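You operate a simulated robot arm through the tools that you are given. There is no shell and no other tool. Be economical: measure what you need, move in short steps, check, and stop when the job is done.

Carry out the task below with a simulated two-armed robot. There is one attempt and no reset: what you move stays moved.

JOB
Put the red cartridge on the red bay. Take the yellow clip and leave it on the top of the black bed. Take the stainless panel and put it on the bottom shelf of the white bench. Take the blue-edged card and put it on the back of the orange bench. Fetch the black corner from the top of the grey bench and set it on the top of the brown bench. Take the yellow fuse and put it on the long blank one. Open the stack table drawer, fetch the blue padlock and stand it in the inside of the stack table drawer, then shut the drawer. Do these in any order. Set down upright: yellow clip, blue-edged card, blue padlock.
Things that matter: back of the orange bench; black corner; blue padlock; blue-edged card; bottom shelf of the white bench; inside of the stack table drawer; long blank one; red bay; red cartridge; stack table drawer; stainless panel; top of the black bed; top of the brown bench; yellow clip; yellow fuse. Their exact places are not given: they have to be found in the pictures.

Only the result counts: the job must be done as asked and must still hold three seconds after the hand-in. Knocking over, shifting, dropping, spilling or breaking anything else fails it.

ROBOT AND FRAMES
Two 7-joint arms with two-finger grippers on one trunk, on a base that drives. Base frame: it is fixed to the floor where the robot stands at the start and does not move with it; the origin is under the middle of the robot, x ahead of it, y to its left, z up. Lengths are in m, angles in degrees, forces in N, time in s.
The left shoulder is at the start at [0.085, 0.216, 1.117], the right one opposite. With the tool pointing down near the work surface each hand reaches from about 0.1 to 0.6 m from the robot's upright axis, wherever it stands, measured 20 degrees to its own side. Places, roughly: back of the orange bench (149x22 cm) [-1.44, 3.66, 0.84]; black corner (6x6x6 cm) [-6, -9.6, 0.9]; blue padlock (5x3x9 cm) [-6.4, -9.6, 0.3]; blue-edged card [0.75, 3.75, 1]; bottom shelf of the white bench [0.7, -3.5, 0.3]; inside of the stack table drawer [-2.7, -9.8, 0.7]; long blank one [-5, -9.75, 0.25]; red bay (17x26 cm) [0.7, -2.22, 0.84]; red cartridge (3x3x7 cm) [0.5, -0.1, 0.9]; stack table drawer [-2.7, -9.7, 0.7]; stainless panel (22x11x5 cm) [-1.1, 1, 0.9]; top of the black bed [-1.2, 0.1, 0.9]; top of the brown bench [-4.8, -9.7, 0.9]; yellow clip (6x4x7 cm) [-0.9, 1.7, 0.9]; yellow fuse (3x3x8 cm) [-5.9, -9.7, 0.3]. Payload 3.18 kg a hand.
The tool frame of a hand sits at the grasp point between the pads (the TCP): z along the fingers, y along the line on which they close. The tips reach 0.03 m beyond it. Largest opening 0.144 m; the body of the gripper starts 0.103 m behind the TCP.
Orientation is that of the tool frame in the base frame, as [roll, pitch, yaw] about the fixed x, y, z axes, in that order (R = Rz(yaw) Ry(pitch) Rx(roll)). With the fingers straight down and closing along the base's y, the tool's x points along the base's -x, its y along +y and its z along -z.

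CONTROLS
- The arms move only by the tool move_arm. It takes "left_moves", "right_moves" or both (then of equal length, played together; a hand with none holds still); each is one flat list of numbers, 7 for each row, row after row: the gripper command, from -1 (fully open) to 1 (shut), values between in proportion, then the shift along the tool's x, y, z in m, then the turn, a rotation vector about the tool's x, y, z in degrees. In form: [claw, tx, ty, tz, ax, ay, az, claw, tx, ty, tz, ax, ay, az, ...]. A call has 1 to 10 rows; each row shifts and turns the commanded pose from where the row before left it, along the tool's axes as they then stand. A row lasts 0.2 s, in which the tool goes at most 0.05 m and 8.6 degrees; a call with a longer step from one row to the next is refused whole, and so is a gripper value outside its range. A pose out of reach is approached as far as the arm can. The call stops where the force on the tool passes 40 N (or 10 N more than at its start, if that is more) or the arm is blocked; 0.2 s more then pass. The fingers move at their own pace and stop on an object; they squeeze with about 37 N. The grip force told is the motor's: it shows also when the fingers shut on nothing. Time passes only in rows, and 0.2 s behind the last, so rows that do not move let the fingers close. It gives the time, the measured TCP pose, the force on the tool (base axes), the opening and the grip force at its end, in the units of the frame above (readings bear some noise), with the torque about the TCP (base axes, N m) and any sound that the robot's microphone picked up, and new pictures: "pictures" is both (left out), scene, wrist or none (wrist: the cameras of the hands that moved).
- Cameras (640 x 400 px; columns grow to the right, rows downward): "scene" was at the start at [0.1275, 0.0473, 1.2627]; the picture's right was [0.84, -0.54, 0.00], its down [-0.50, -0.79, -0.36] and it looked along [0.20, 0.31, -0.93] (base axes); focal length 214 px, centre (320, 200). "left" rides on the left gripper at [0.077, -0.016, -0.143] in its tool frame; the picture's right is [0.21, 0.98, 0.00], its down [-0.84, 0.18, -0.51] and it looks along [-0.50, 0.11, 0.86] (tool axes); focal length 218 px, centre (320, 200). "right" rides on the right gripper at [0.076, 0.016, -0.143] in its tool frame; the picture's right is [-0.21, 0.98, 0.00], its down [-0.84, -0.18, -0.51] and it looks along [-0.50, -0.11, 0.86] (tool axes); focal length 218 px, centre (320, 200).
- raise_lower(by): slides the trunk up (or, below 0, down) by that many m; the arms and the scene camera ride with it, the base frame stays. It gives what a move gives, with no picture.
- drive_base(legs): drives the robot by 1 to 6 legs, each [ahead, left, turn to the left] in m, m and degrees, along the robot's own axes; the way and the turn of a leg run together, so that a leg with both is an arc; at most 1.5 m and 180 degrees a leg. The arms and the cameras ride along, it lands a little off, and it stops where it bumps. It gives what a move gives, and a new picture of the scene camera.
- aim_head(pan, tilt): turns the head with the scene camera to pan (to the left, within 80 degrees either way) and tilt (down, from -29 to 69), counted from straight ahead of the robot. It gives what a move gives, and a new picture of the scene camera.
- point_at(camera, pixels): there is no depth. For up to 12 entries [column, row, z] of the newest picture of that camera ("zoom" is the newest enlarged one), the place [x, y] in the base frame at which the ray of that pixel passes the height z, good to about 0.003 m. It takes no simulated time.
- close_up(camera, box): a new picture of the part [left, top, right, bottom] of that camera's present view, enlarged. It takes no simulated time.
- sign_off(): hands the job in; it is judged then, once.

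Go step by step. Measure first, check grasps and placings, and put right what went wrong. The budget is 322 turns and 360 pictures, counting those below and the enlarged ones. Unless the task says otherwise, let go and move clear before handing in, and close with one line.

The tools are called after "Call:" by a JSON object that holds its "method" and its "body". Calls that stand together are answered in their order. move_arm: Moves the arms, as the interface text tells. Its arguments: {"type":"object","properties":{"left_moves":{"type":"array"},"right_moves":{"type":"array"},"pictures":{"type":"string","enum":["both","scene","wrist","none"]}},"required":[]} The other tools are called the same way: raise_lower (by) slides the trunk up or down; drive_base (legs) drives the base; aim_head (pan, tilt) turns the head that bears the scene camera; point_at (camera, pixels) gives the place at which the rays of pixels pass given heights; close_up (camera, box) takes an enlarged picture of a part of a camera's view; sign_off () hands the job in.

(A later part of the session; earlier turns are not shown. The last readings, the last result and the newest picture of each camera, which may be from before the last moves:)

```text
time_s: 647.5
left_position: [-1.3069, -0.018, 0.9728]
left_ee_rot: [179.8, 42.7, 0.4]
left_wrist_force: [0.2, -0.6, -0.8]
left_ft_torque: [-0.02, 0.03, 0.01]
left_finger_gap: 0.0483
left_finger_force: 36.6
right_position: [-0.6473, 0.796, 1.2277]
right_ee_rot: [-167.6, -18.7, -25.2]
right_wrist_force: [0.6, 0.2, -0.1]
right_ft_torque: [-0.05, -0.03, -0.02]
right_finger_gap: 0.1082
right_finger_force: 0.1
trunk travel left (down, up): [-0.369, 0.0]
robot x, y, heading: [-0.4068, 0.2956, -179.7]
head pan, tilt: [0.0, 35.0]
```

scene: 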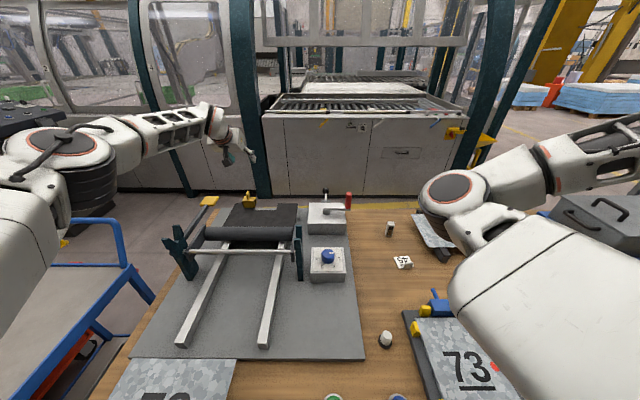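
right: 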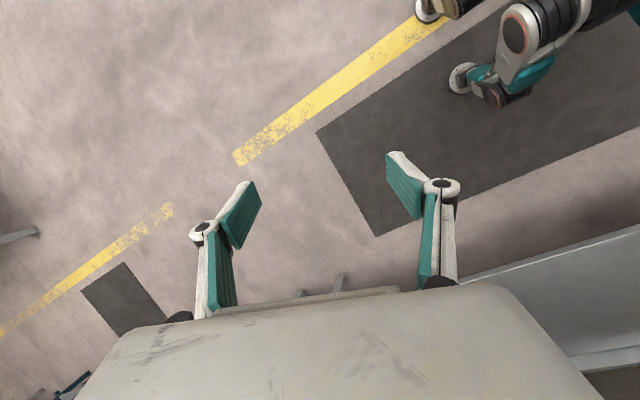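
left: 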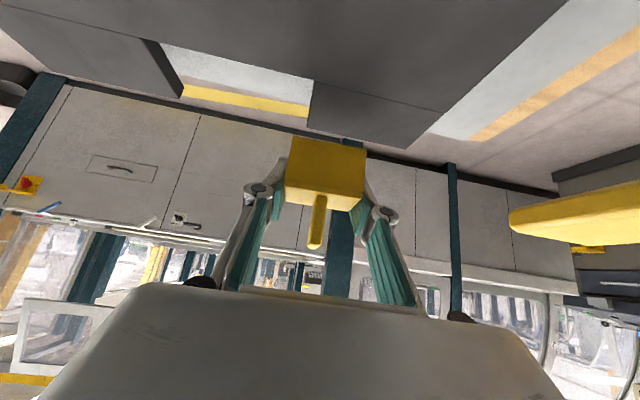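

Lifted. Move 4.5 cm toward the robot and lower until contact.

Call:
{"method": "move_arm", "body": {"left_moves": [1, 0.0165, 0, -0.0153, 0, 0, 0, 1, 0.0165, 0, -0.0153, 0, 0, 0, 1, 0.0102, 0, 0.011, 0, 0, 0, 1, 0.0048, 0, 0.0051, 0, 0, 0, 1, 0.0027, 0, 0.0029, 0, 0, 0], "pictures": "wrist"}}

```text
time_s: 648.7
left_position: [-1.2604, -0.0184, 0.9477]
left_ee_rot: [179.8, 42.8, 0.4]
left_wrist_force: [0.2, 0.0, 0.4]
left_ft_torque: [0.02, 0.0, -0.01]
left_finger_gap: 0.0479
left_finger_force: 37.6
right_position: [-0.648, 0.7964, 1.227]
right_ee_rot: [-167.6, -18.7, -25.2]
right_wrist_force: [-0.5, -0.5, 0.3]
right_ft_torque: [0.0, -0.02, -0.04]
right_finger_gap: 0.1079
right_finger_force: 0.1
trunk travel left (down, up): [-0.369, 0.0]
robot x, y, heading: [-0.4072, 0.2935, -179.5]
head pan, tilt: [0.0, 35.0]
```

left: 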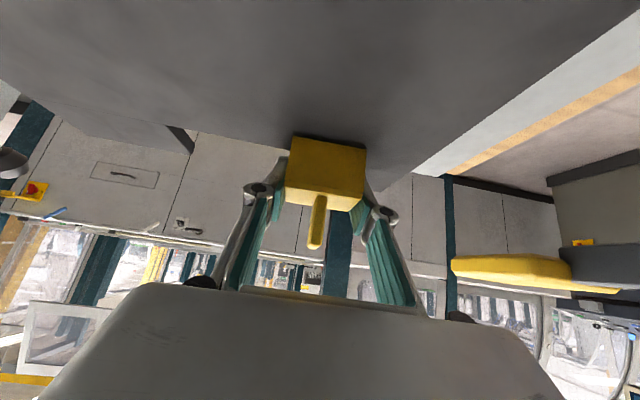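

Continue down to contact.

Call:
{"method": "move_arm", "body": {"left_moves": [1, 0.0014, 0, 0.0015, 0, 0, 0, 1, 0.0014, 0, 0.0015, 0, 0, 0, 1, 0.0014, 0, 0.0015, 0, 0, 0], "pictures": "none"}}

```text
time_s: 649.5
left_position: [-1.2601, -0.0188, 0.9461]
left_ee_rot: [179.7, 43.2, 0.4]
left_wrist_force: [-0.1, -3.2, 16.2]
left_ft_torque: [-0.58, 0.2, -0.07]
left_finger_gap: 0.0484
left_finger_force: 37.1
right_position: [-0.6457, 0.7975, 1.2286]
right_ee_rot: [-167.8, -18.7, -25.2]
right_wrist_force: [-0.2, -1.4, 0.1]
right_ft_torque: [0.0, 0.01, -0.02]
right_finger_gap: 0.108
right_finger_force: 0.2
trunk travel left (down, up): [-0.369, 0.0]
robot x, y, heading: [-0.4075, 0.2944, -179.9]
head pan, tilt: [0.0, 35.0]
```

Contact (16 N). Open slowly and rise vertically.

Call:
{"method": "move_arm", "body": {"left_moves": [0.6, -0.0007, 0, -0.0007, 0, 0, 0, 0.2, 0, 0, 0, 0, 0, 0, 0.0, 0, 0, 0, 0, 0, 0, 0.0, 0, 0, 0, 0, 0, 0, 0.0, -0.0068, 0, -0.0073, 0, 0, 0, 0.0, -0.0204, 0, -0.022, 0, 0, 0, 0.0, -0.0272, 0, -0.0293, 0, 0, 0, 0.0, -0.0272, 0, -0.0293, 0, 0, 0, 0.0, -0.0272, 0, -0.0293, 0, 0, 0], "pictures": "both"}}

Call:
{"method": "close_up", "body": {"camera": "scene", "box": [190, 170, 330, 275]}}

```text
time_s: 651.5
left_position: [-1.2589, -0.0151, 1.1022]
left_ee_rot: [179.8, 42.9, 0.3]
left_wrist_force: [0.0, -0.8, 0.7]
left_ft_torque: [0.01, 0.02, 0.01]
left_finger_gap: 0.0721
left_finger_force: 0.1
right_position: [-0.6465, 0.7975, 1.2281]
right_ee_rot: [-167.8, -18.7, -25.1]
right_wrist_force: [-0.3, 0.2, 0.3]
right_ft_torque: [-0.04, 0.03, 0.02]
right_finger_gap: 0.1081
right_finger_force: 0.0
trunk travel left (down, up): [-0.369, 0.0]
robot x, y, heading: [-0.4049, 0.2935, -179.5]
head pan, tilt: [0.0, 35.0]
```

scene: 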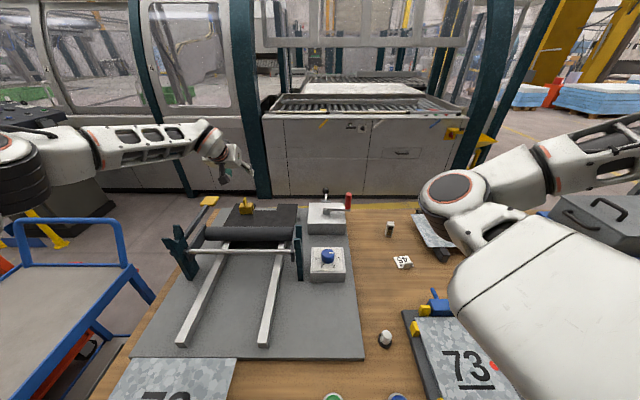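
left: 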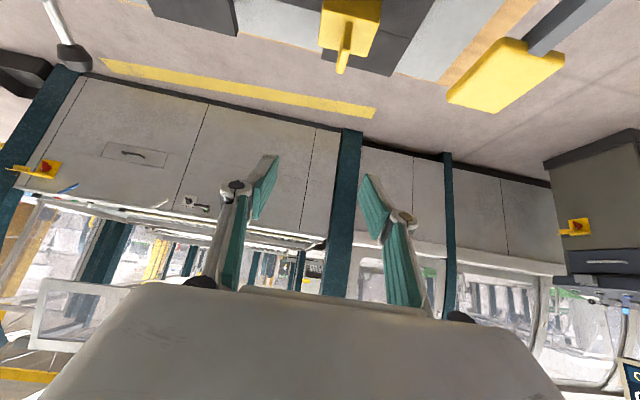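

```text
3.81 times, centred on (260, 222) of scene
```

zoom: 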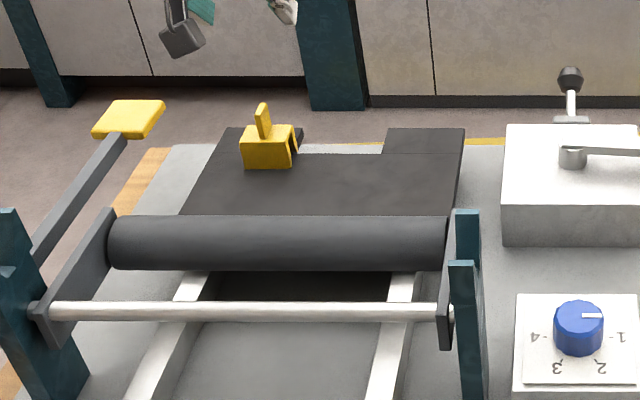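

The clip now stands upright well on the bed. Next the blue-edged card: back off and head to y≈3.6 facing the yellow table.

Call:
{"method": "drive_base", "body": {"legs": [[-0.4, 0, 0], [0, 0, -89.5], [1.5, 0, 0]]}}

Call:
{"method": "aim_head", "body": {"pan": 0, "tilt": 25}}

```text
time_s: 664.7
left_position: [-0.4305, 2.6171, 1.102]
left_ee_rot: [179.8, 42.7, -87.1]
left_wrist_force: [0.3, 1.1, 0.0]
left_ft_torque: [0.03, 0.01, -0.01]
left_finger_gap: 0.072
left_finger_force: 0.1
right_position: [0.41, 2.0429, 1.2272]
right_ee_rot: [-167.5, -18.8, -112.6]
right_wrist_force: [-0.5, -0.2, -0.1]
right_ft_torque: [0.01, 0.01, -0.01]
right_finger_gap: 0.1082
right_finger_force: 0.0
trunk travel left (down, up): [-0.369, 0.0]
robot x, y, heading: [-0.0862, 1.7797, 93.0]
head pan, tilt: [0.0, 35.0]
```

scene: 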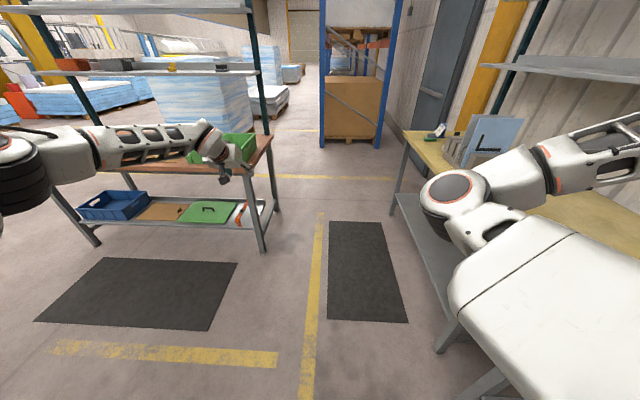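

```text
time_s: 665.4
left_position: [-0.4307, 2.6168, 1.103]
left_ee_rot: [179.8, 42.8, -87.0]
left_wrist_force: [-0.1, 0.6, 0.9]
left_ft_torque: [0.01, 0.02, -0.01]
left_finger_gap: 0.0724
left_finger_force: 0.0
right_position: [0.4096, 2.0427, 1.2288]
right_ee_rot: [-167.6, -18.7, -112.6]
right_wrist_force: [0.1, 1.1, 0.4]
right_ft_torque: [-0.01, 0.0, -0.02]
right_finger_gap: 0.1083
right_finger_force: 0.0
trunk travel left (down, up): [-0.369, 0.0]
robot x, y, heading: [-0.0831, 1.7804, 93.1]
head pan, tilt: [0.0, 25.0]
```

scene: 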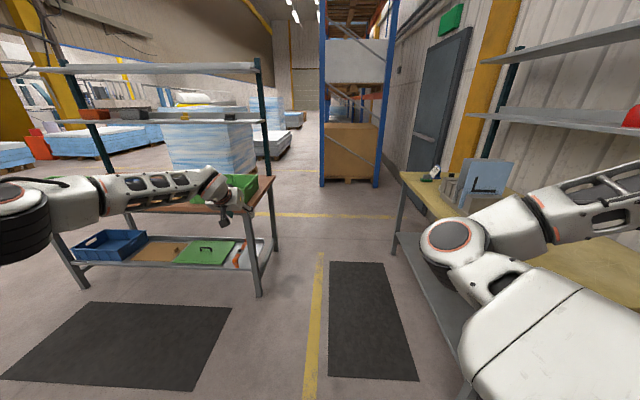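

Retract the left hand, then drive to y≈3.55 and turn right to face the yellow table.

Call:
{"method": "move_arm", "body": {"left_moves": [0.0, 0.0265, 0, -0.0344, 0, 0, 0, 0.0, 0.0265, 0, -0.0344, 0, 0, 0, 0.0, 0.0265, 0, -0.0344, 0, 0, 0, 0.0, 0.0265, 0, -0.0344, 0, 0, 0, 0.0, 0.0265, 0, -0.0344, 0, 0, 0, 0.0, 0.0265, 0, -0.0344, 0, 0, 0, 0.0, 0.0265, 0, -0.0344, 0, 0, 0], "pictures": "none"}}

Call:
{"method": "drive_base", "body": {"legs": [[0, 0, -3], [1.3, 0, 0], [0.35, 0, 0], [0, 0, -90]]}}

Call:
{"method": "aim_head", "body": {"pan": 10, "tilt": 35}}

```text
time_s: 667.0
left_position: [-0.4126, 2.3174, 1.1532]
left_ee_rot: [179.8, 42.9, -87.0]
left_wrist_force: [0.2, -1.2, -0.5]
left_ft_torque: [0.01, 0.01, 0.04]
left_finger_gap: 0.0721
left_finger_force: 0.1
right_position: [0.4093, 2.0415, 1.228]
right_ee_rot: [-167.7, -18.8, -112.5]
right_wrist_force: [-0.4, 0.4, 0.1]
right_ft_torque: [0.01, 0.01, 0.0]
right_finger_gap: 0.108
right_finger_force: 0.0
trunk travel left (down, up): [-0.369, 0.0]
robot x, y, heading: [-0.0836, 1.7764, 92.4]
head pan, tilt: [0.0, 25.0]
```

```text
time_s: 675.7
left_position: [-0.411, 3.8809, 1.1863]
left_ee_rot: [178.6, 45.7, -82.2]
left_wrist_force: [-0.1, -0.6, -0.8]
left_ft_torque: [-0.04, -0.03, 0.0]
left_finger_gap: 0.0722
left_finger_force: 0.1
right_position: [0.4344, 3.685, 1.2215]
right_ee_rot: [-169.4, -18.2, -106.4]
right_wrist_force: [-0.7, 0.0, -0.8]
right_ft_torque: [-0.03, -0.02, 0.01]
right_finger_gap: 0.1081
right_finger_force: 0.1
trunk travel left (down, up): [-0.369, 0.0]
robot x, y, heading: [-0.0523, 3.3955, 98.7]
head pan, tilt: [0.0, 25.0]
stopped in leg 3: the robot was blocked; the commanded pose is now the measured one
```

scene: 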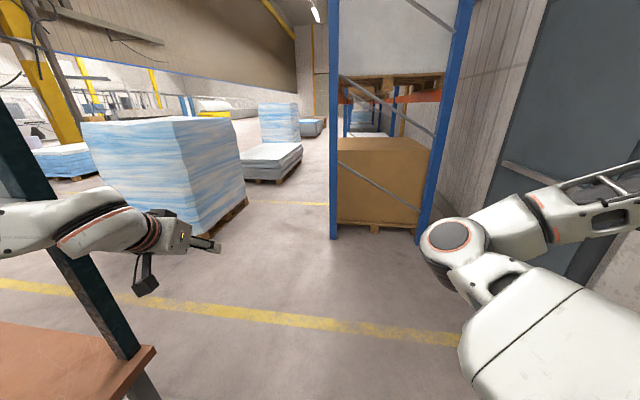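

```text
time_s: 676.4
left_position: [-0.4139, 3.8804, 1.1849]
left_ee_rot: [178.4, 45.6, -82.2]
left_wrist_force: [-0.7, -0.3, -0.1]
left_ft_torque: [0.02, 0.0, 0.01]
left_finger_gap: 0.072
left_finger_force: 0.0
right_position: [0.434, 3.6815, 1.2217]
right_ee_rot: [-169.6, -18.1, -106.5]
right_wrist_force: [-0.5, -0.8, 0.9]
right_ft_torque: [0.02, 0.0, -0.01]
right_finger_gap: 0.108
right_finger_force: 0.0
trunk travel left (down, up): [-0.369, 0.0]
robot x, y, heading: [-0.0613, 3.3949, 98.4]
head pan, tilt: [10.0, 35.0]
```

scene: 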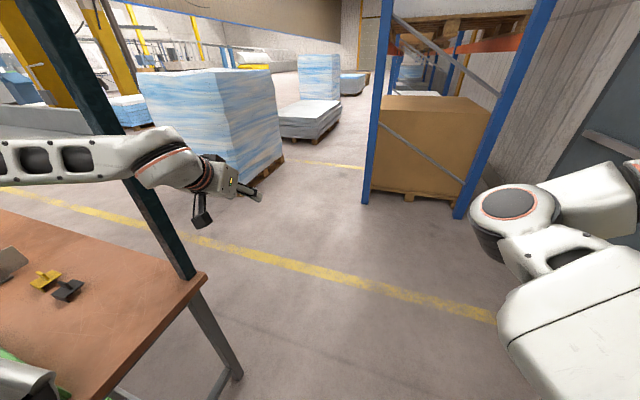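

The left arm touched the orange bench's upright. Back off.

Call:
{"method": "drive_base", "body": {"legs": [[-0.45, 0, 0], [0, -0.1, -8.4]]}}

Call:
{"method": "aim_head", "body": {"pan": 40, "tilt": 35}}

```text
time_s: 680.2
left_position: [-0.1957, 3.5137, 1.1601]
left_ee_rot: [-179.8, 43.7, -90.1]
left_wrist_force: [-0.2, 0.0, 0.0]
left_ft_torque: [0.01, 0.0, 0.02]
left_finger_gap: 0.0719
left_finger_force: 0.0
right_position: [0.6075, 3.1843, 1.2284]
right_ee_rot: [-167.7, -18.9, -116.2]
right_wrist_force: [0.0, 0.3, -0.3]
right_ft_torque: [0.01, 0.02, 0.0]
right_finger_gap: 0.1081
right_finger_force: 0.1
trunk travel left (down, up): [-0.369, 0.0]
robot x, y, heading: [0.1019, 2.9518, 89.4]
head pan, tilt: [10.0, 35.0]
```

scene: 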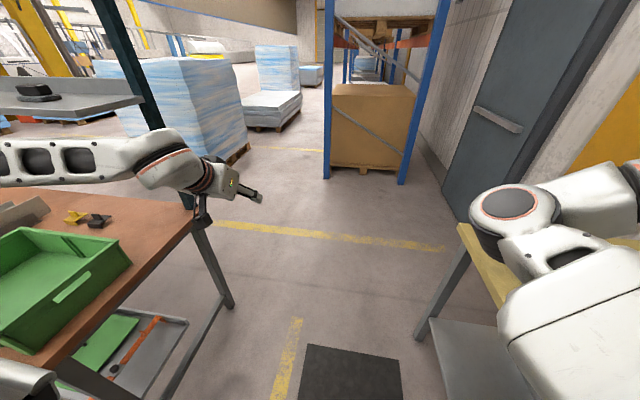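

```text
time_s: 681.2
left_position: [-0.1979, 3.5139, 1.161]
left_ee_rot: [-179.9, 43.6, -90.1]
left_wrist_force: [1.0, 0.2, -0.2]
left_ft_torque: [-0.03, 0.02, -0.02]
left_finger_gap: 0.0718
left_finger_force: 0.1
right_position: [0.6089, 3.1855, 1.2283]
right_ee_rot: [-167.6, -18.7, -116.2]
right_wrist_force: [0.2, -0.1, 0.0]
right_ft_torque: [0.02, 0.02, -0.02]
right_finger_gap: 0.1083
right_finger_force: 0.0
trunk travel left (down, up): [-0.369, 0.0]
robot x, y, heading: [0.1027, 2.9519, 89.2]
head pan, tilt: [40.0, 35.0]
```

scene: 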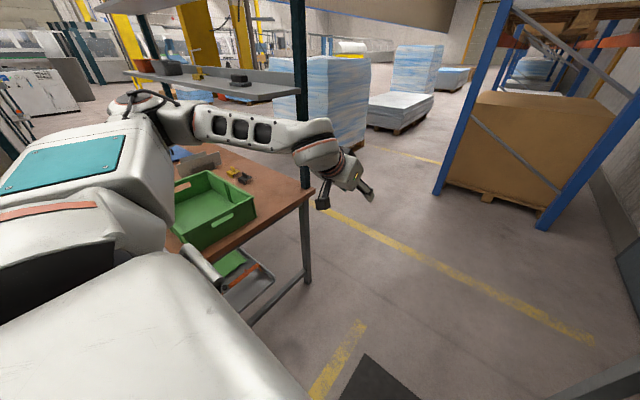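

Now turn right to face +x and look at the card.

Call:
{"method": "drive_base", "body": {"legs": [[0, 0.1, 0], [0, 0, -89]]}}

Call:
{"method": "aim_head", "body": {"pan": 35, "tilt": 30}}

```text
time_s: 686.4
left_position: [0.5484, 3.2774, 1.16]
left_ee_rot: [-179.8, 43.7, -177.3]
left_wrist_force: [-0.3, 0.3, -1.0]
left_ft_torque: [0.0, 0.02, 0.0]
left_finger_gap: 0.072
left_finger_force: 0.0
right_position: [0.2565, 2.4585, 1.2279]
right_ee_rot: [-167.6, -18.7, 156.5]
right_wrist_force: [-0.2, -0.7, 0.6]
right_ft_torque: [0.01, -0.04, 0.04]
right_finger_gap: 0.108
right_finger_force: 0.0
trunk travel left (down, up): [-0.369, 0.0]
robot x, y, heading: [0.0003, 2.9563, 1.8]
head pan, tilt: [40.0, 35.0]
```

scene: 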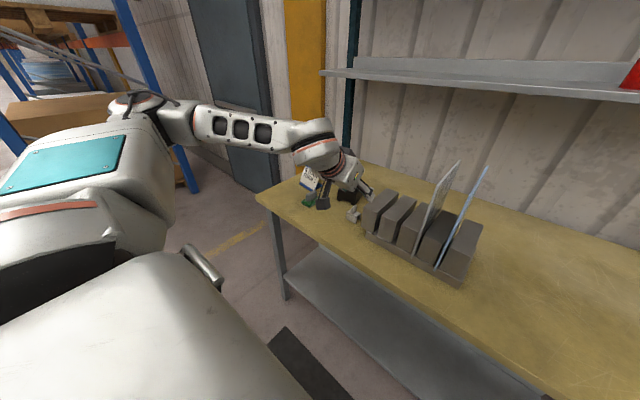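

```text
time_s: 687.1
left_position: [0.5484, 3.2782, 1.1603]
left_ee_rot: [-179.8, 43.7, -177.4]
left_wrist_force: [-0.2, -0.9, -0.7]
left_ft_torque: [0.01, 0.0, -0.03]
left_finger_gap: 0.0719
left_finger_force: 0.1
right_position: [0.2577, 2.4583, 1.2282]
right_ee_rot: [-167.5, -18.7, 156.5]
right_wrist_force: [-0.2, 0.2, 0.3]
right_ft_torque: [0.01, 0.01, 0.02]
right_finger_gap: 0.1079
right_finger_force: 0.0
trunk travel left (down, up): [-0.369, 0.0]
robot x, y, heading: [0.0038, 2.9545, 2.3]
head pan, tilt: [35.0, 30.0]
```

scene: 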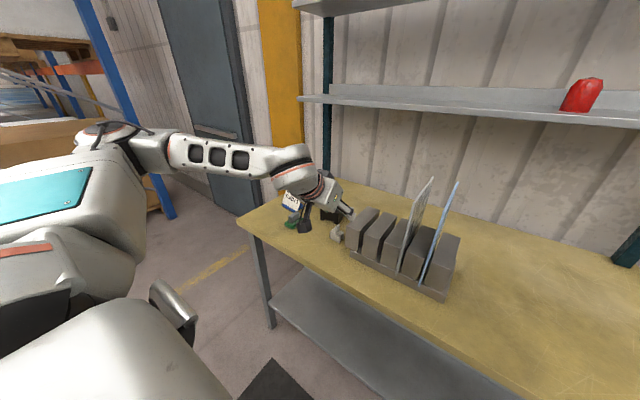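

Enlarge the rack and the small sign, and measure.

Call:
{"method": "close_up", "body": {"camera": "scene", "box": [260, 160, 480, 310]}}

Call:
{"method": "point_at", "body": {"camera": "scene", "pixels": [[290, 205, 0.95], [428, 275, 0.88], [403, 265, 0.88], [455, 185, 1.05], [430, 180, 1.05], [445, 300, 0.84], [350, 255, 0.84], [300, 228, 0.84]]}}

```text
2.67 times, centred on (370, 235) of scene
```

zoom: 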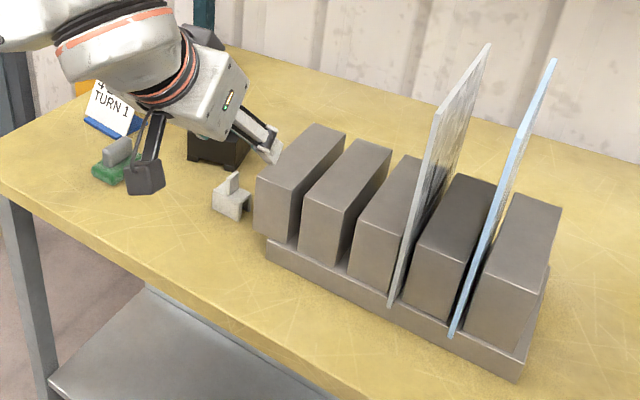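

```text
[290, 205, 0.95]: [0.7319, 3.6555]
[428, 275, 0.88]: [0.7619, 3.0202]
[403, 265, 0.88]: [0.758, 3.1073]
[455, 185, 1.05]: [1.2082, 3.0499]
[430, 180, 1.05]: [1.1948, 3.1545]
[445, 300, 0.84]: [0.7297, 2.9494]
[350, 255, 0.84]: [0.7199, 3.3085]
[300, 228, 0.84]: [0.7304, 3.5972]
```

The blue-edged card is the small sign ("…TURN 1") at the table's left end. Strafe left 0.65 m to face it.

Call:
{"method": "drive_base", "body": {"legs": [[0, 0.65, -2]]}}

Call:
{"method": "aim_head", "body": {"pan": 5, "tilt": 35}}

```text
time_s: 693.2
left_position: [0.5539, 3.8996, 1.1599]
left_ee_rot: [-179.8, 43.7, -179.8]
left_wrist_force: [0.1, -0.1, 0.5]
left_ft_torque: [0.03, 0.0, 0.02]
left_finger_gap: 0.0719
left_finger_force: 0.0
right_position: [0.2269, 3.0945, 1.228]
right_ee_rot: [-167.7, -18.8, 154.1]
right_wrist_force: [-0.4, -0.4, -0.4]
right_ft_torque: [0.03, 0.0, 0.01]
right_finger_gap: 0.108
right_finger_force: 0.1
trunk travel left (down, up): [-0.369, 0.0]
robot x, y, heading: [-0.0081, 3.5991, -0.6]
head pan, tilt: [35.0, 30.0]
```

scene: 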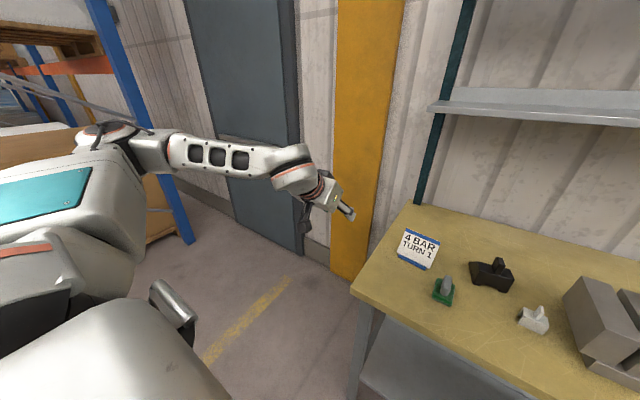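

```text
time_s: 694.2
left_position: [0.5528, 3.8995, 1.1607]
left_ee_rot: [-179.9, 43.7, -179.8]
left_wrist_force: [-0.4, 0.5, 0.1]
left_ft_torque: [0.01, 0.01, -0.02]
left_finger_gap: 0.0719
left_finger_force: 0.0
right_position: [0.2287, 3.093, 1.2283]
right_ee_rot: [-167.6, -18.7, 154.0]
right_wrist_force: [0.1, 0.7, 0.0]
right_ft_torque: [0.03, -0.01, 0.02]
right_finger_gap: 0.108
right_finger_force: 0.0
trunk travel left (down, up): [-0.369, 0.0]
robot x, y, heading: [-0.006, 3.5999, -0.3]
head pan, tilt: [5.0, 35.0]
```

scene: 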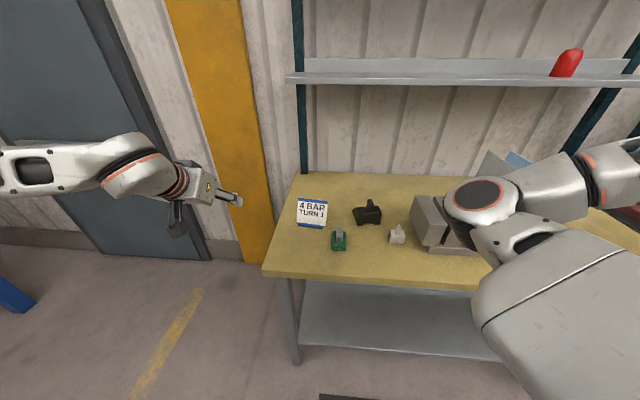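

Call:
{"method": "close_up", "body": {"camera": "scene", "box": [260, 180, 420, 280]}}

Call:
{"method": "point_at", "body": {"camera": "scene", "pixels": [[296, 225, 0.9], [322, 230, 0.9], [300, 198, 0.95], [328, 200, 0.95], [264, 276, 0.9], [480, 290, 0.9], [300, 176, 0.9]]}}

```text
4.00 times, centred on (340, 230) of scene
```

zoom: 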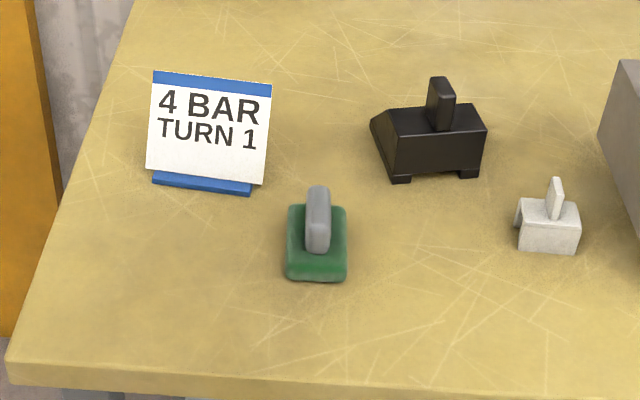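

```text
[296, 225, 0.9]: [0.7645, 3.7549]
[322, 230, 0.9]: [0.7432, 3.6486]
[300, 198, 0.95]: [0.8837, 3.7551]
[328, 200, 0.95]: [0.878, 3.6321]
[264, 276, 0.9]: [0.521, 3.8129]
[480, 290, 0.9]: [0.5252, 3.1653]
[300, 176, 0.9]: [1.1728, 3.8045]
```

The card is ~10.6 cm wide at about (0.755,3.70). Open fully and bring the hand to a pre-grasp in front of it.

Call:
{"method": "move_arm", "body": {"left_moves": [-1, 0.0032, -0.0333, 0.0292, 0, 0, 0, -1, 0.0032, -0.0333, 0.0292, 0, 0, 0, -1, 0.0032, -0.0333, 0.0292, 0, 0, 0, -1, 0.0032, -0.0333, 0.0292, 0, 0, 0, -1, 0.0032, -0.0333, 0.0292, 0, 0, 0, -1, 0.0032, -0.0333, 0.0292, 0, 0, 0], "pictures": "wrist"}}

Call:
{"method": "close_up", "body": {"camera": "left", "box": [200, 20, 440, 170]}}

```text
time_s: 695.6
left_position: [0.6596, 3.6892, 1.0222]
left_ee_rot: [-179.8, 43.7, -179.7]
left_wrist_force: [0.4, -0.3, 0.4]
left_ft_torque: [0.01, 0.01, 0.06]
left_finger_gap: 0.1438
left_finger_force: 0.1
right_position: [0.2287, 3.0919, 1.2271]
right_ee_rot: [-167.7, -18.8, 154.2]
right_wrist_force: [0.5, 0.3, -1.2]
right_ft_torque: [0.05, 0.0, -0.03]
right_finger_gap: 0.108
right_finger_force: 0.1
trunk travel left (down, up): [-0.369, 0.0]
robot x, y, heading: [-0.0079, 3.5996, -0.1]
head pan, tilt: [5.0, 35.0]
```

left: 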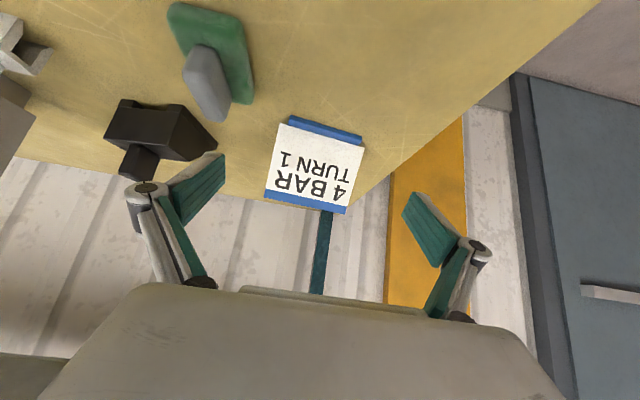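

```text
2.67 times, centred on (320, 95) of left
```

zoom: 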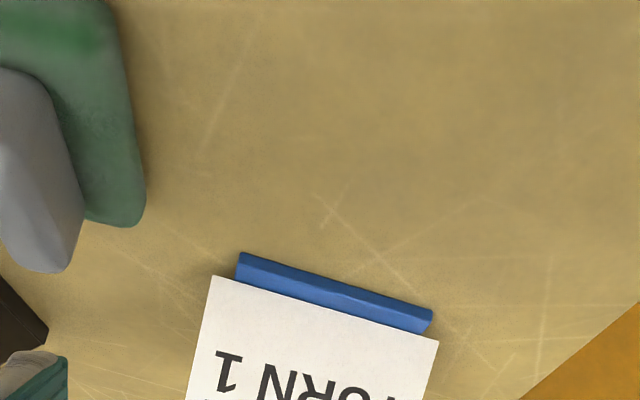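

Call:
{"method": "point_at", "body": {"camera": "zoom", "pixels": [[236, 256, 0.85], [236, 256, 0.9], [432, 312, 0.85], [432, 312, 0.9], [208, 275, 0.86], [440, 340, 0.86]]}}

Call:
{"method": "point_at", "body": {"camera": "scene", "pixels": [[298, 226, 0.85], [298, 226, 0.9], [322.5, 228.5, 0.85], [322.5, 228.5, 0.9]]}}

Call:
{"method": "point_at", "body": {"camera": "left", "pixels": [[266, 198, 0.95], [266, 198, 1.0], [346, 213, 0.95], [346, 213, 1.0]]}}

```text
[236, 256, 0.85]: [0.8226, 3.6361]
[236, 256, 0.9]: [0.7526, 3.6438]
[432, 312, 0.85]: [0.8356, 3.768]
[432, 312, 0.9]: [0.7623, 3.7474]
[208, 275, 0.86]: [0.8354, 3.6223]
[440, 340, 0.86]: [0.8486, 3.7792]
```

```text
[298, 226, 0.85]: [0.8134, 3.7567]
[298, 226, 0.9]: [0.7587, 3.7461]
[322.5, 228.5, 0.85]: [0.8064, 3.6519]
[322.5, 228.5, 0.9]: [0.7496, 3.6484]
```

```text
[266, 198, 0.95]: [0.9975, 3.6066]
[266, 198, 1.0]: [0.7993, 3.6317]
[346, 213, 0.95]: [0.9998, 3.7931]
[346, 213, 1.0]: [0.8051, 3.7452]
```

Both views agree: table z≈0.90, foot front at x≈0.756, y 3.646–3.747 (yaw −5°). The card leans back to x≈0.80 at z≈1.0. Align the yaw and advance half-way.

Call:
{"method": "move_arm", "body": {"left_moves": [-1, 0, 0, 0, 3.7, 0, 3.8, -1, -0.009, 0.003, 0.033, 0, 0, 0, -1, -0.009, 0.003, 0.033, 0, 0, 0], "pictures": "wrist"}}

```text
time_s: 696.4
left_position: [0.7198, 3.6976, 0.9832]
left_ee_rot: [-179.7, 43.7, 174.9]
left_wrist_force: [0.0, -0.8, 0.2]
left_ft_torque: [0.01, 0.01, 0.03]
left_finger_gap: 0.144
left_finger_force: 0.0
right_position: [0.2271, 3.0923, 1.2278]
right_ee_rot: [-167.7, -18.8, 154.0]
right_wrist_force: [0.2, 0.6, 1.1]
right_ft_torque: [0.03, 0.03, 0.01]
right_finger_gap: 0.108
right_finger_force: 0.0
trunk travel left (down, up): [-0.369, 0.0]
robot x, y, heading: [-0.0056, 3.5997, -0.4]
head pan, tilt: [5.0, 35.0]
```

left: 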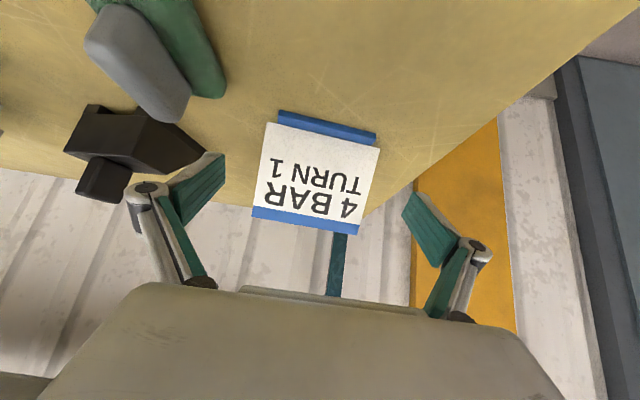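

Call:
{"method": "point_at", "body": {"camera": "left", "pixels": [[165, 112, 0.96], [210, 95, 0.91], [190, 165, 0.94], [255, 220, 1.0], [357, 235, 1.0], [265, 124, 0.905], [378, 150, 0.905]]}}

```text
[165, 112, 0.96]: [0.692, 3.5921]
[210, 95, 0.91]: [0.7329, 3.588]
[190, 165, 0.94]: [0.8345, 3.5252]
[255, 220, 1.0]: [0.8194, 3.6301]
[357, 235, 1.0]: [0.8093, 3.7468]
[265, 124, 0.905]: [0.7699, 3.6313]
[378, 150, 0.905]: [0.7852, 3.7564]
```

Narrow to 0.13 and advance to the card's sides.

Call:
{"method": "move_arm", "body": {"left_moves": [-0.8, -0.01, 0, 0.031, 0, 0, 0, -0.8, -0.01, 0, 0.031, 0, 0, 0], "pictures": "wrist"}}

Call:
{"method": "close_up", "body": {"camera": "scene", "box": [250, 150, 410, 270]}}

```text
time_s: 697.0
left_position: [0.778, 3.6935, 0.954]
left_ee_rot: [-179.6, 43.7, 174.9]
left_wrist_force: [0.3, 0.4, -0.4]
left_ft_torque: [-0.01, 0.01, 0.0]
left_finger_gap: 0.1297
left_finger_force: 0.0
right_position: [0.2285, 3.0933, 1.2281]
right_ee_rot: [-167.7, -18.8, 154.1]
right_wrist_force: [0.0, 0.3, 0.3]
right_ft_torque: [0.05, 0.0, 0.02]
right_finger_gap: 0.108
right_finger_force: 0.0
trunk travel left (down, up): [-0.369, 0.0]
robot x, y, heading: [-0.0059, 3.5998, -0.2]
head pan, tilt: [5.0, 35.0]
```

left: 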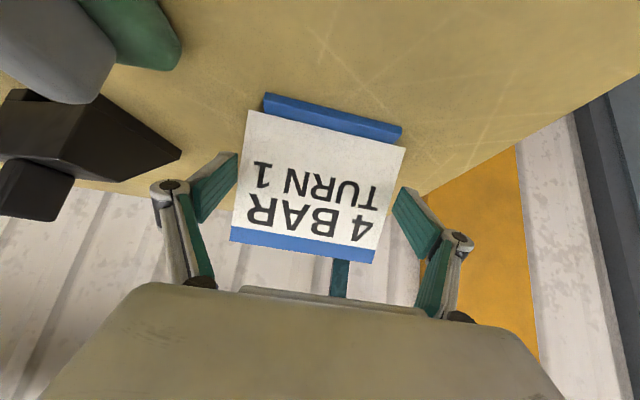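

```text
3.33 times, centred on (330, 210) of scene
```

zoom: 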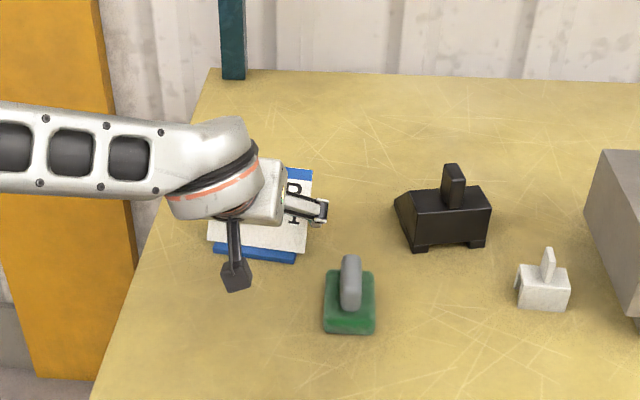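

The card lies right between the pads at TCP depth. Close gently.

Call:
{"method": "move_arm", "body": {"left_moves": [-0.65, 0, 0, 0, 0, 0, 0, -0.3, 0, 0, 0, 0, 0, 0, 1, 0, 0, 0, 0, 0, 0, 1, 0, 0, 0, 0, 0, 0], "pictures": "wrist"}}

```text
time_s: 698.0
left_position: [0.7765, 3.6945, 0.9551]
left_ee_rot: [-179.7, 43.8, 174.9]
left_wrist_force: [1.0, 0.5, 1.6]
left_ft_torque: [0.03, -0.04, -0.01]
left_finger_gap: 0.1191
left_finger_force: 37.3
right_position: [0.227, 3.0931, 1.2275]
right_ee_rot: [-167.6, -18.7, 154.2]
right_wrist_force: [0.1, 0.2, -0.7]
right_ft_torque: [0.02, 0.02, 0.02]
right_finger_gap: 0.1079
right_finger_force: 0.1
trunk travel left (down, up): [-0.369, 0.0]
robot x, y, heading: [-0.0075, 3.598, -0.5]
head pan, tilt: [5.0, 35.0]
```

left: 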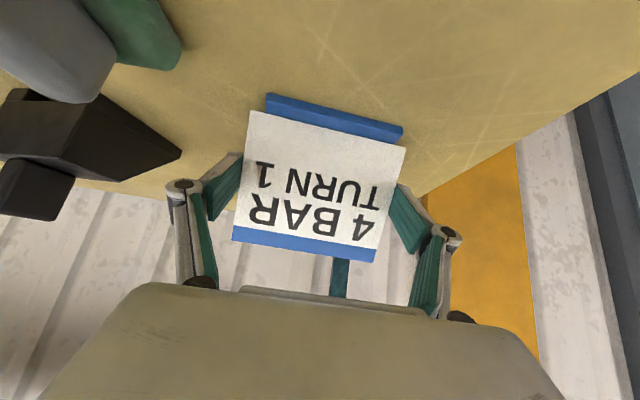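

Gripped (0.119). Lift straight up.

Call:
{"method": "move_arm", "body": {"left_moves": [1, -0.0104, 0, -0.0108, 0, 0, 0, 1, -0.0207, 0, -0.0217, 0, 0, 0, 1, -0.0276, 0, -0.0289, 0, 0, 0, 1, -0.0276, 0, -0.0289, 0, 0, 0, 1, -0.0276, 0, -0.0289, 0, 0, 0, 1, -0.0276, 0, -0.0289, 0, 0, 0], "pictures": "both"}}

```text
time_s: 699.4
left_position: [0.7751, 3.6927, 1.1635]
left_ee_rot: [-179.7, 43.8, 175.0]
left_wrist_force: [0.1, 0.0, -0.2]
left_ft_torque: [0.01, 0.02, 0.05]
left_finger_gap: 0.1191
left_finger_force: 37.0
right_position: [0.2277, 3.0935, 1.2283]
right_ee_rot: [-167.7, -18.7, 154.1]
right_wrist_force: [-0.2, 0.2, -0.1]
right_ft_torque: [0.03, -0.03, 0.04]
right_finger_gap: 0.1078
right_finger_force: 0.0
trunk travel left (down, up): [-0.369, 0.0]
robot x, y, heading: [-0.0066, 3.5989, -0.3]
head pan, tilt: [5.0, 35.0]
```

scene: 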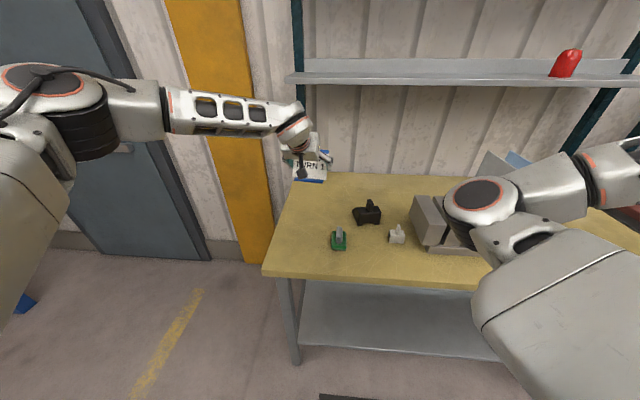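
left: 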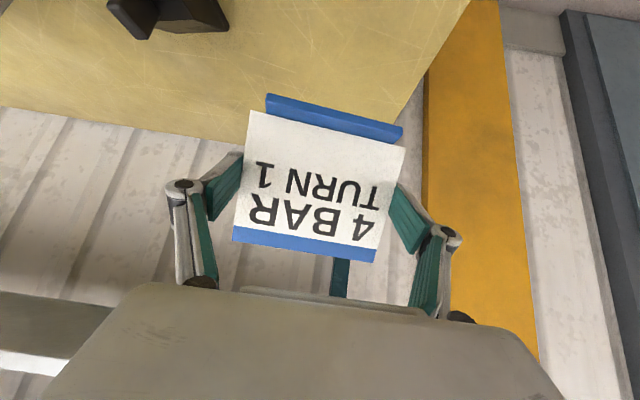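

Held well. Retract toward the body and travel to the front of the orange bench.

Call:
{"method": "move_arm", "body": {"left_moves": [1, 0.0301, 0, -0.0288, 0, 0, 0, 1, 0.0301, 0, -0.0288, 0, 0, 0, 1, 0.0301, 0, -0.0288, 0, 0, 0, 1, 0.0301, 0, -0.0288, 0, 0, 0, 1, 0.0301, 0, -0.0288, 0, 0, 0, 1, 0.0301, 0, -0.0288, 0, 0, 0], "pictures": "none"}}

Call:
{"method": "drive_base", "body": {"legs": [[-0.12, 0, 0], [0, -1.1, 0], [0, 0, 90]]}}

Call:
{"method": "aim_head", "body": {"pan": 40, "tilt": 30}}

```text
time_s: 700.8
left_position: [0.5273, 3.7177, 1.1624]
left_ee_rot: [-179.7, 43.8, 174.9]
left_wrist_force: [-0.8, -0.6, -0.8]
left_ft_torque: [-0.01, 0.01, -0.02]
left_finger_gap: 0.1193
left_finger_force: 36.9
right_position: [0.2268, 3.0922, 1.2279]
right_ee_rot: [-167.7, -18.7, 154.2]
right_wrist_force: [-0.3, -0.5, 0.6]
right_ft_torque: [-0.04, -0.05, 0.01]
right_finger_gap: 0.1082
right_finger_force: 0.1
trunk travel left (down, up): [-0.369, 0.0]
robot x, y, heading: [-0.0076, 3.6013, -0.5]
head pan, tilt: [5.0, 35.0]
```

```text
time_s: 715.2
left_position: [-0.2715, 3.0532, 1.1615]
left_ee_rot: [-179.7, 43.7, -93.0]
left_wrist_force: [-0.8, 0.4, -1.0]
left_ft_torque: [0.0, 0.04, 0.03]
left_finger_gap: 0.1192
left_finger_force: 37.6
right_position: [0.3633, 2.7763, 1.2275]
right_ee_rot: [-167.6, -18.7, -113.8]
right_wrist_force: [-0.2, 0.2, 0.1]
right_ft_torque: [0.0, -0.02, 0.02]
right_finger_gap: 0.1083
right_finger_force: 0.1
trunk travel left (down, up): [-0.369, 0.0]
robot x, y, heading: [-0.1341, 2.5262, 91.4]
head pan, tilt: [5.0, 35.0]
```

scene: 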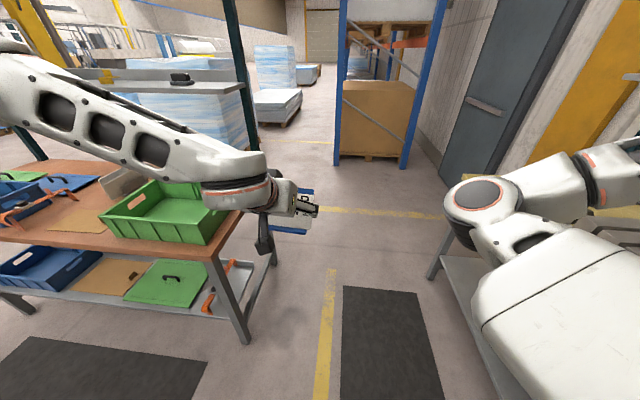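

```text
time_s: 716.2
left_position: [-0.2703, 3.0534, 1.1609]
left_ee_rot: [-179.7, 43.7, -93.1]
left_wrist_force: [-1.1, 0.2, -0.4]
left_ft_torque: [-0.01, 0.02, 0.02]
left_finger_gap: 0.119
left_finger_force: 37.6
right_position: [0.3642, 2.7768, 1.2289]
right_ee_rot: [-167.7, -18.7, -113.8]
right_wrist_force: [0.0, -0.4, -0.2]
right_ft_torque: [-0.03, 0.02, 0.01]
right_finger_gap: 0.108
right_finger_force: 0.1
trunk travel left (down, up): [-0.369, 0.0]
robot x, y, heading: [-0.1313, 2.5225, 91.5]
head pan, tilt: [40.0, 30.0]
```

scene: 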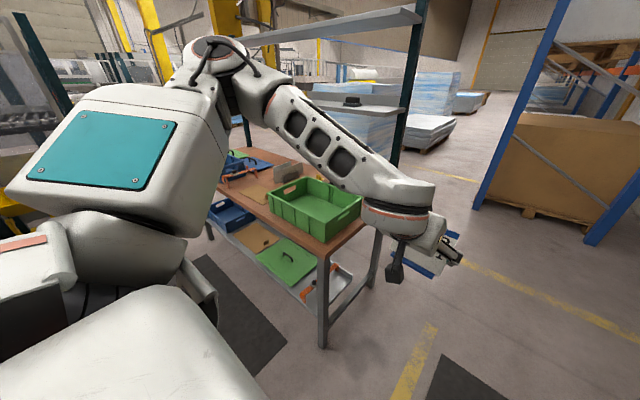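

Strafe left in front of the bench and look at its back.

Call:
{"method": "drive_base", "body": {"legs": [[-0.08, 0, -1.4], [0, 1.05, 0]]}}

Call:
{"method": "aim_head", "body": {"pan": 0, "tilt": 30}}

```text
time_s: 726.0
left_position: [-1.2632, 2.9704, 1.1598]
left_ee_rot: [-179.7, 43.7, -94.2]
left_wrist_force: [0.6, -0.3, -0.1]
left_ft_torque: [-0.02, -0.07, 0.01]
left_finger_gap: 0.1189
left_finger_force: 36.6
right_position: [-0.634, 2.678, 1.2279]
right_ee_rot: [-167.5, -18.7, -115.1]
right_wrist_force: [-0.3, -0.7, -0.4]
right_ft_torque: [-0.02, -0.01, 0.0]
right_finger_gap: 0.1079
right_finger_force: 0.1
trunk travel left (down, up): [-0.369, 0.0]
robot x, y, heading: [-1.1358, 2.4362, 90.2]
head pan, tilt: [40.0, 30.0]
```

scene: 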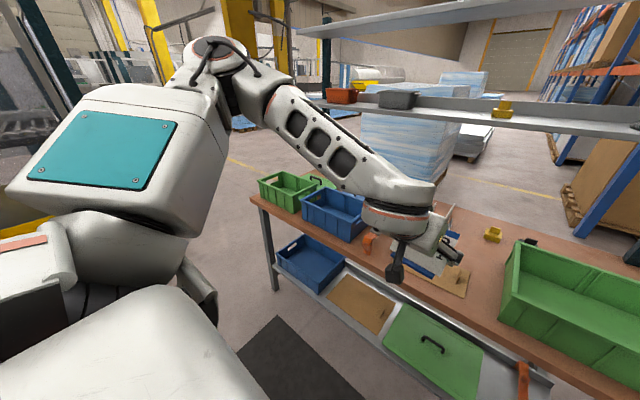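

```text
time_s: 727.1
left_position: [-1.2639, 2.9703, 1.1619]
left_ee_rot: [-179.7, 43.7, -94.3]
left_wrist_force: [-0.3, -0.5, -0.9]
left_ft_torque: [-0.01, 0.0, 0.0]
left_finger_gap: 0.1189
left_finger_force: 36.7
right_position: [-0.6365, 2.6789, 1.2279]
right_ee_rot: [-167.6, -18.6, -115.2]
right_wrist_force: [-0.3, -0.6, -0.4]
right_ft_torque: [0.0, -0.06, -0.03]
right_finger_gap: 0.1081
right_finger_force: 0.0
trunk travel left (down, up): [-0.369, 0.0]
robot x, y, heading: [-1.1397, 2.4376, 90.5]
head pan, tilt: [0.0, 30.0]
```

scene: 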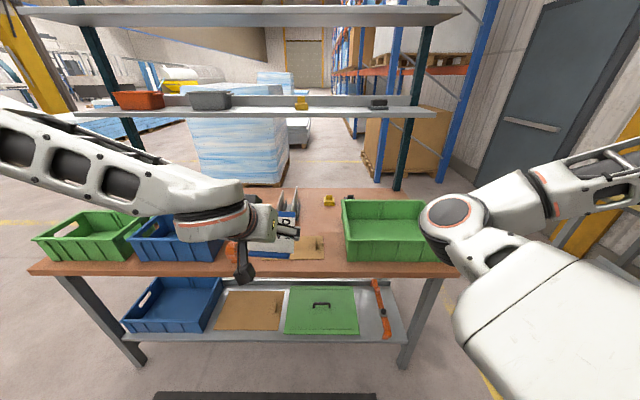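

Call:
{"method": "close_up", "body": {"camera": "scene", "box": [200, 170, 440, 290]}}

Call:
{"method": "point_at", "body": {"camera": "scene", "pixels": [[330, 275, 0.85], [330, 275, 0.9], [330, 189, 0.85], [330, 189, 0.9], [328, 205, 0.85], [328, 205, 0.9], [345, 215, 0.9], [345, 260, 0.9], [290, 115, 1.25], [290, 107, 1.25]]}}

```text
2.67 times, centred on (320, 230) of scene
```

zoom: 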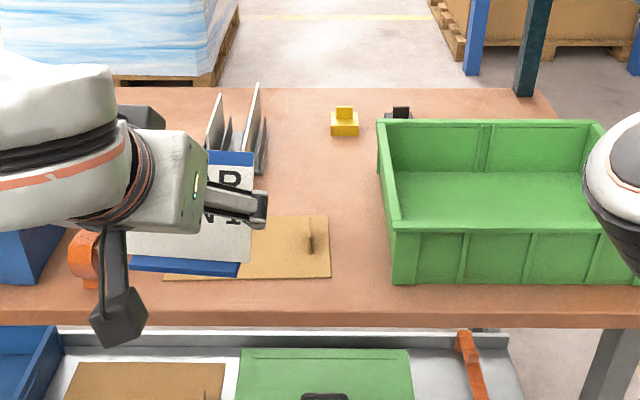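

```text
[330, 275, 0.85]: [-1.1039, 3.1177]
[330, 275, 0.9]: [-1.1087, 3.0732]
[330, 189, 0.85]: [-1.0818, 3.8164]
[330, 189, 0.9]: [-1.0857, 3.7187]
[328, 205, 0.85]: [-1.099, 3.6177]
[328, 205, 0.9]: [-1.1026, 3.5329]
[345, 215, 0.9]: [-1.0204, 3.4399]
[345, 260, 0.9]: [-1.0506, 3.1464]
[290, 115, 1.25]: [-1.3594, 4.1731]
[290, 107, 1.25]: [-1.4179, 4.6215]
```

Move the hand aside to see the free area at the back.

Call:
{"method": "move_arm", "body": {"left_moves": [1, 0, 0.045, 0, 0, 0, 0, 1, 0, 0.045, 0, 0, 0, 0, 1, 0, 0.045, 0, 0, 0, 0, 1, 0, 0.045, 0, 0, 0, 0], "pictures": "scene"}}

Call:
{"method": "close_up", "body": {"camera": "scene", "box": [200, 170, 440, 290]}}

```text
time_s: 728.1
left_position: [-1.4519, 2.9816, 1.16]
left_ee_rot: [-179.7, 43.8, -94.3]
left_wrist_force: [0.3, -1.3, -0.3]
left_ft_torque: [0.0, -0.01, -0.03]
left_finger_gap: 0.1192
left_finger_force: 36.8
right_position: [-0.6371, 2.6776, 1.2282]
right_ee_rot: [-167.6, -18.6, -115.1]
right_wrist_force: [-0.3, 0.2, 1.3]
right_ft_torque: [0.01, -0.05, 0.0]
right_finger_gap: 0.1079
right_finger_force: 0.2
trunk travel left (down, up): [-0.369, 0.0]
robot x, y, heading: [-1.1384, 2.4324, 90.1]
head pan, tilt: [0.0, 30.0]
```

scene: 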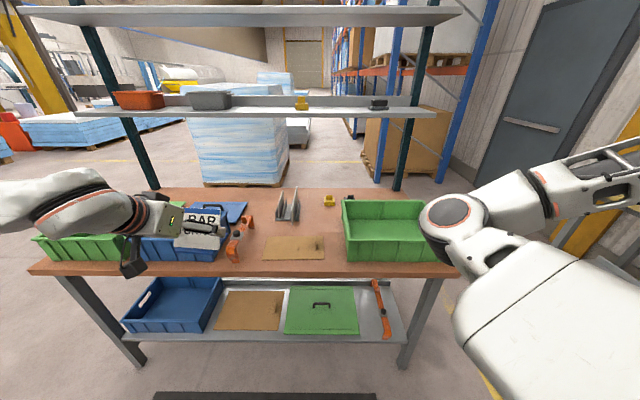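

```text
2.67 times, centred on (320, 230) of scene
```

zoom: 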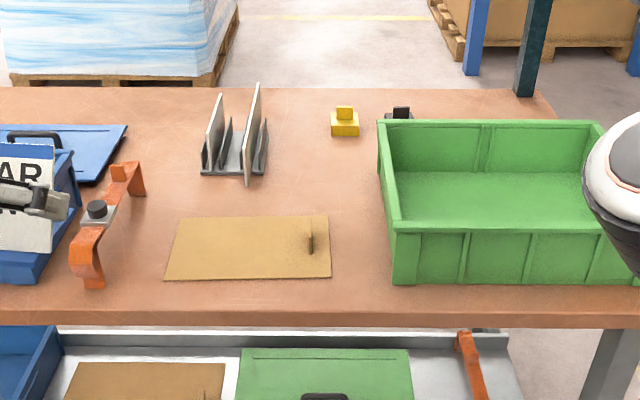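

Call:
{"method": "point_at", "body": {"camera": "zoom", "pixels": [[127, 128, 0.85], [200, 172, 0.84], [246, 184, 0.84], [268, 160, 0.84], [331, 136, 0.84], [358, 136, 0.84], [300, 150, 0.84], [165, 140, 0.84], [165, 89, 0.84], [385, 119, 0.84], [140, 165, 0.9], [300, 312, 0.84]]}}

```text
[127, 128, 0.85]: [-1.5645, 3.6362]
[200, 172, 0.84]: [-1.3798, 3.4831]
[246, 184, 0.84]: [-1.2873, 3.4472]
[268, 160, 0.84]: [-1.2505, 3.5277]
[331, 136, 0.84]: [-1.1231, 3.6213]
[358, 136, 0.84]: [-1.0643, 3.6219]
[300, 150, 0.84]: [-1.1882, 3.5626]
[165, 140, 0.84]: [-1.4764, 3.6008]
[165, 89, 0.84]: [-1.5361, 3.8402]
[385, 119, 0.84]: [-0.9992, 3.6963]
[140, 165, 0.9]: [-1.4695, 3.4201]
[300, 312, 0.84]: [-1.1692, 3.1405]
```

Free place: about (-1.49,3.67), between the blue lid and the small rack. Strafe left 0.15 and approach 0.38 m.

Call:
{"method": "drive_base", "body": {"legs": [[0, 0.15, 0], [0.36, 0, 0]]}}

Call:
{"method": "move_arm", "body": {"left_moves": [1, 0, -0.04, 0, 0, 0, 0, 1, 0, -0.04, 0, 0, 0, 0, 1, 0, -0.03, 0, 0, 0, 0], "pictures": "both"}}

```text
time_s: 732.0
left_position: [-1.604, 3.342, 1.1583]
left_ee_rot: [-179.6, 43.7, -93.9]
left_wrist_force: [0.3, -0.2, -0.6]
left_ft_torque: [-0.07, 0.01, -0.01]
left_finger_gap: 0.119
left_finger_force: 37.8
right_position: [-0.7884, 3.0428, 1.2276]
right_ee_rot: [-167.6, -18.8, -114.7]
right_wrist_force: [0.6, 0.4, 0.3]
right_ft_torque: [-0.05, 0.04, 0.02]
right_finger_gap: 0.1079
right_finger_force: 0.0
trunk travel left (down, up): [-0.369, 0.0]
robot x, y, heading: [-1.2889, 2.799, 90.9]
head pan, tilt: [0.0, 30.0]
```

scene: 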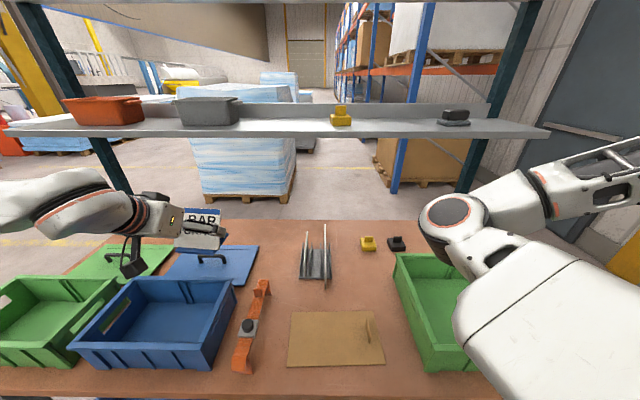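

```text
time_s: 732.8
left_position: [-1.4956, 3.3328, 1.1616]
left_ee_rot: [-179.9, 43.6, -94.0]
left_wrist_force: [-0.1, -0.7, -0.9]
left_ft_torque: [-0.05, 0.0, 0.05]
left_finger_gap: 0.1192
left_finger_force: 37.2
right_position: [-0.7889, 3.0419, 1.2277]
right_ee_rot: [-167.7, -18.9, -114.8]
right_wrist_force: [1.2, 0.3, 0.5]
right_ft_torque: [0.02, 0.04, -0.01]
right_finger_gap: 0.108
right_finger_force: 0.0
trunk travel left (down, up): [-0.369, 0.0]
robot x, y, heading: [-1.2904, 2.8008, 90.9]
head pan, tilt: [0.0, 30.0]
```

scene: 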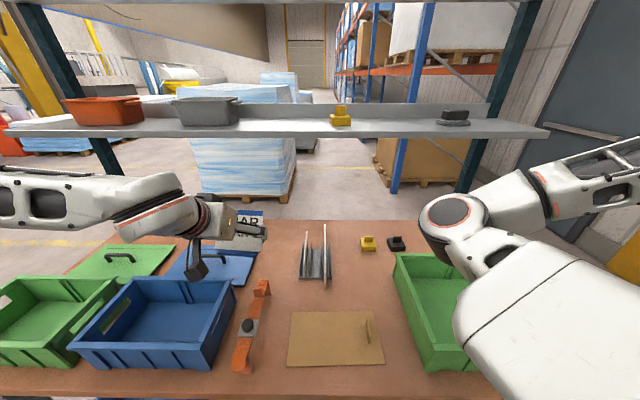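
left: 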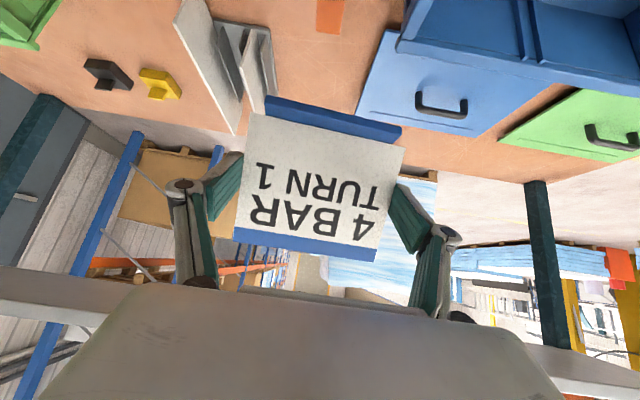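

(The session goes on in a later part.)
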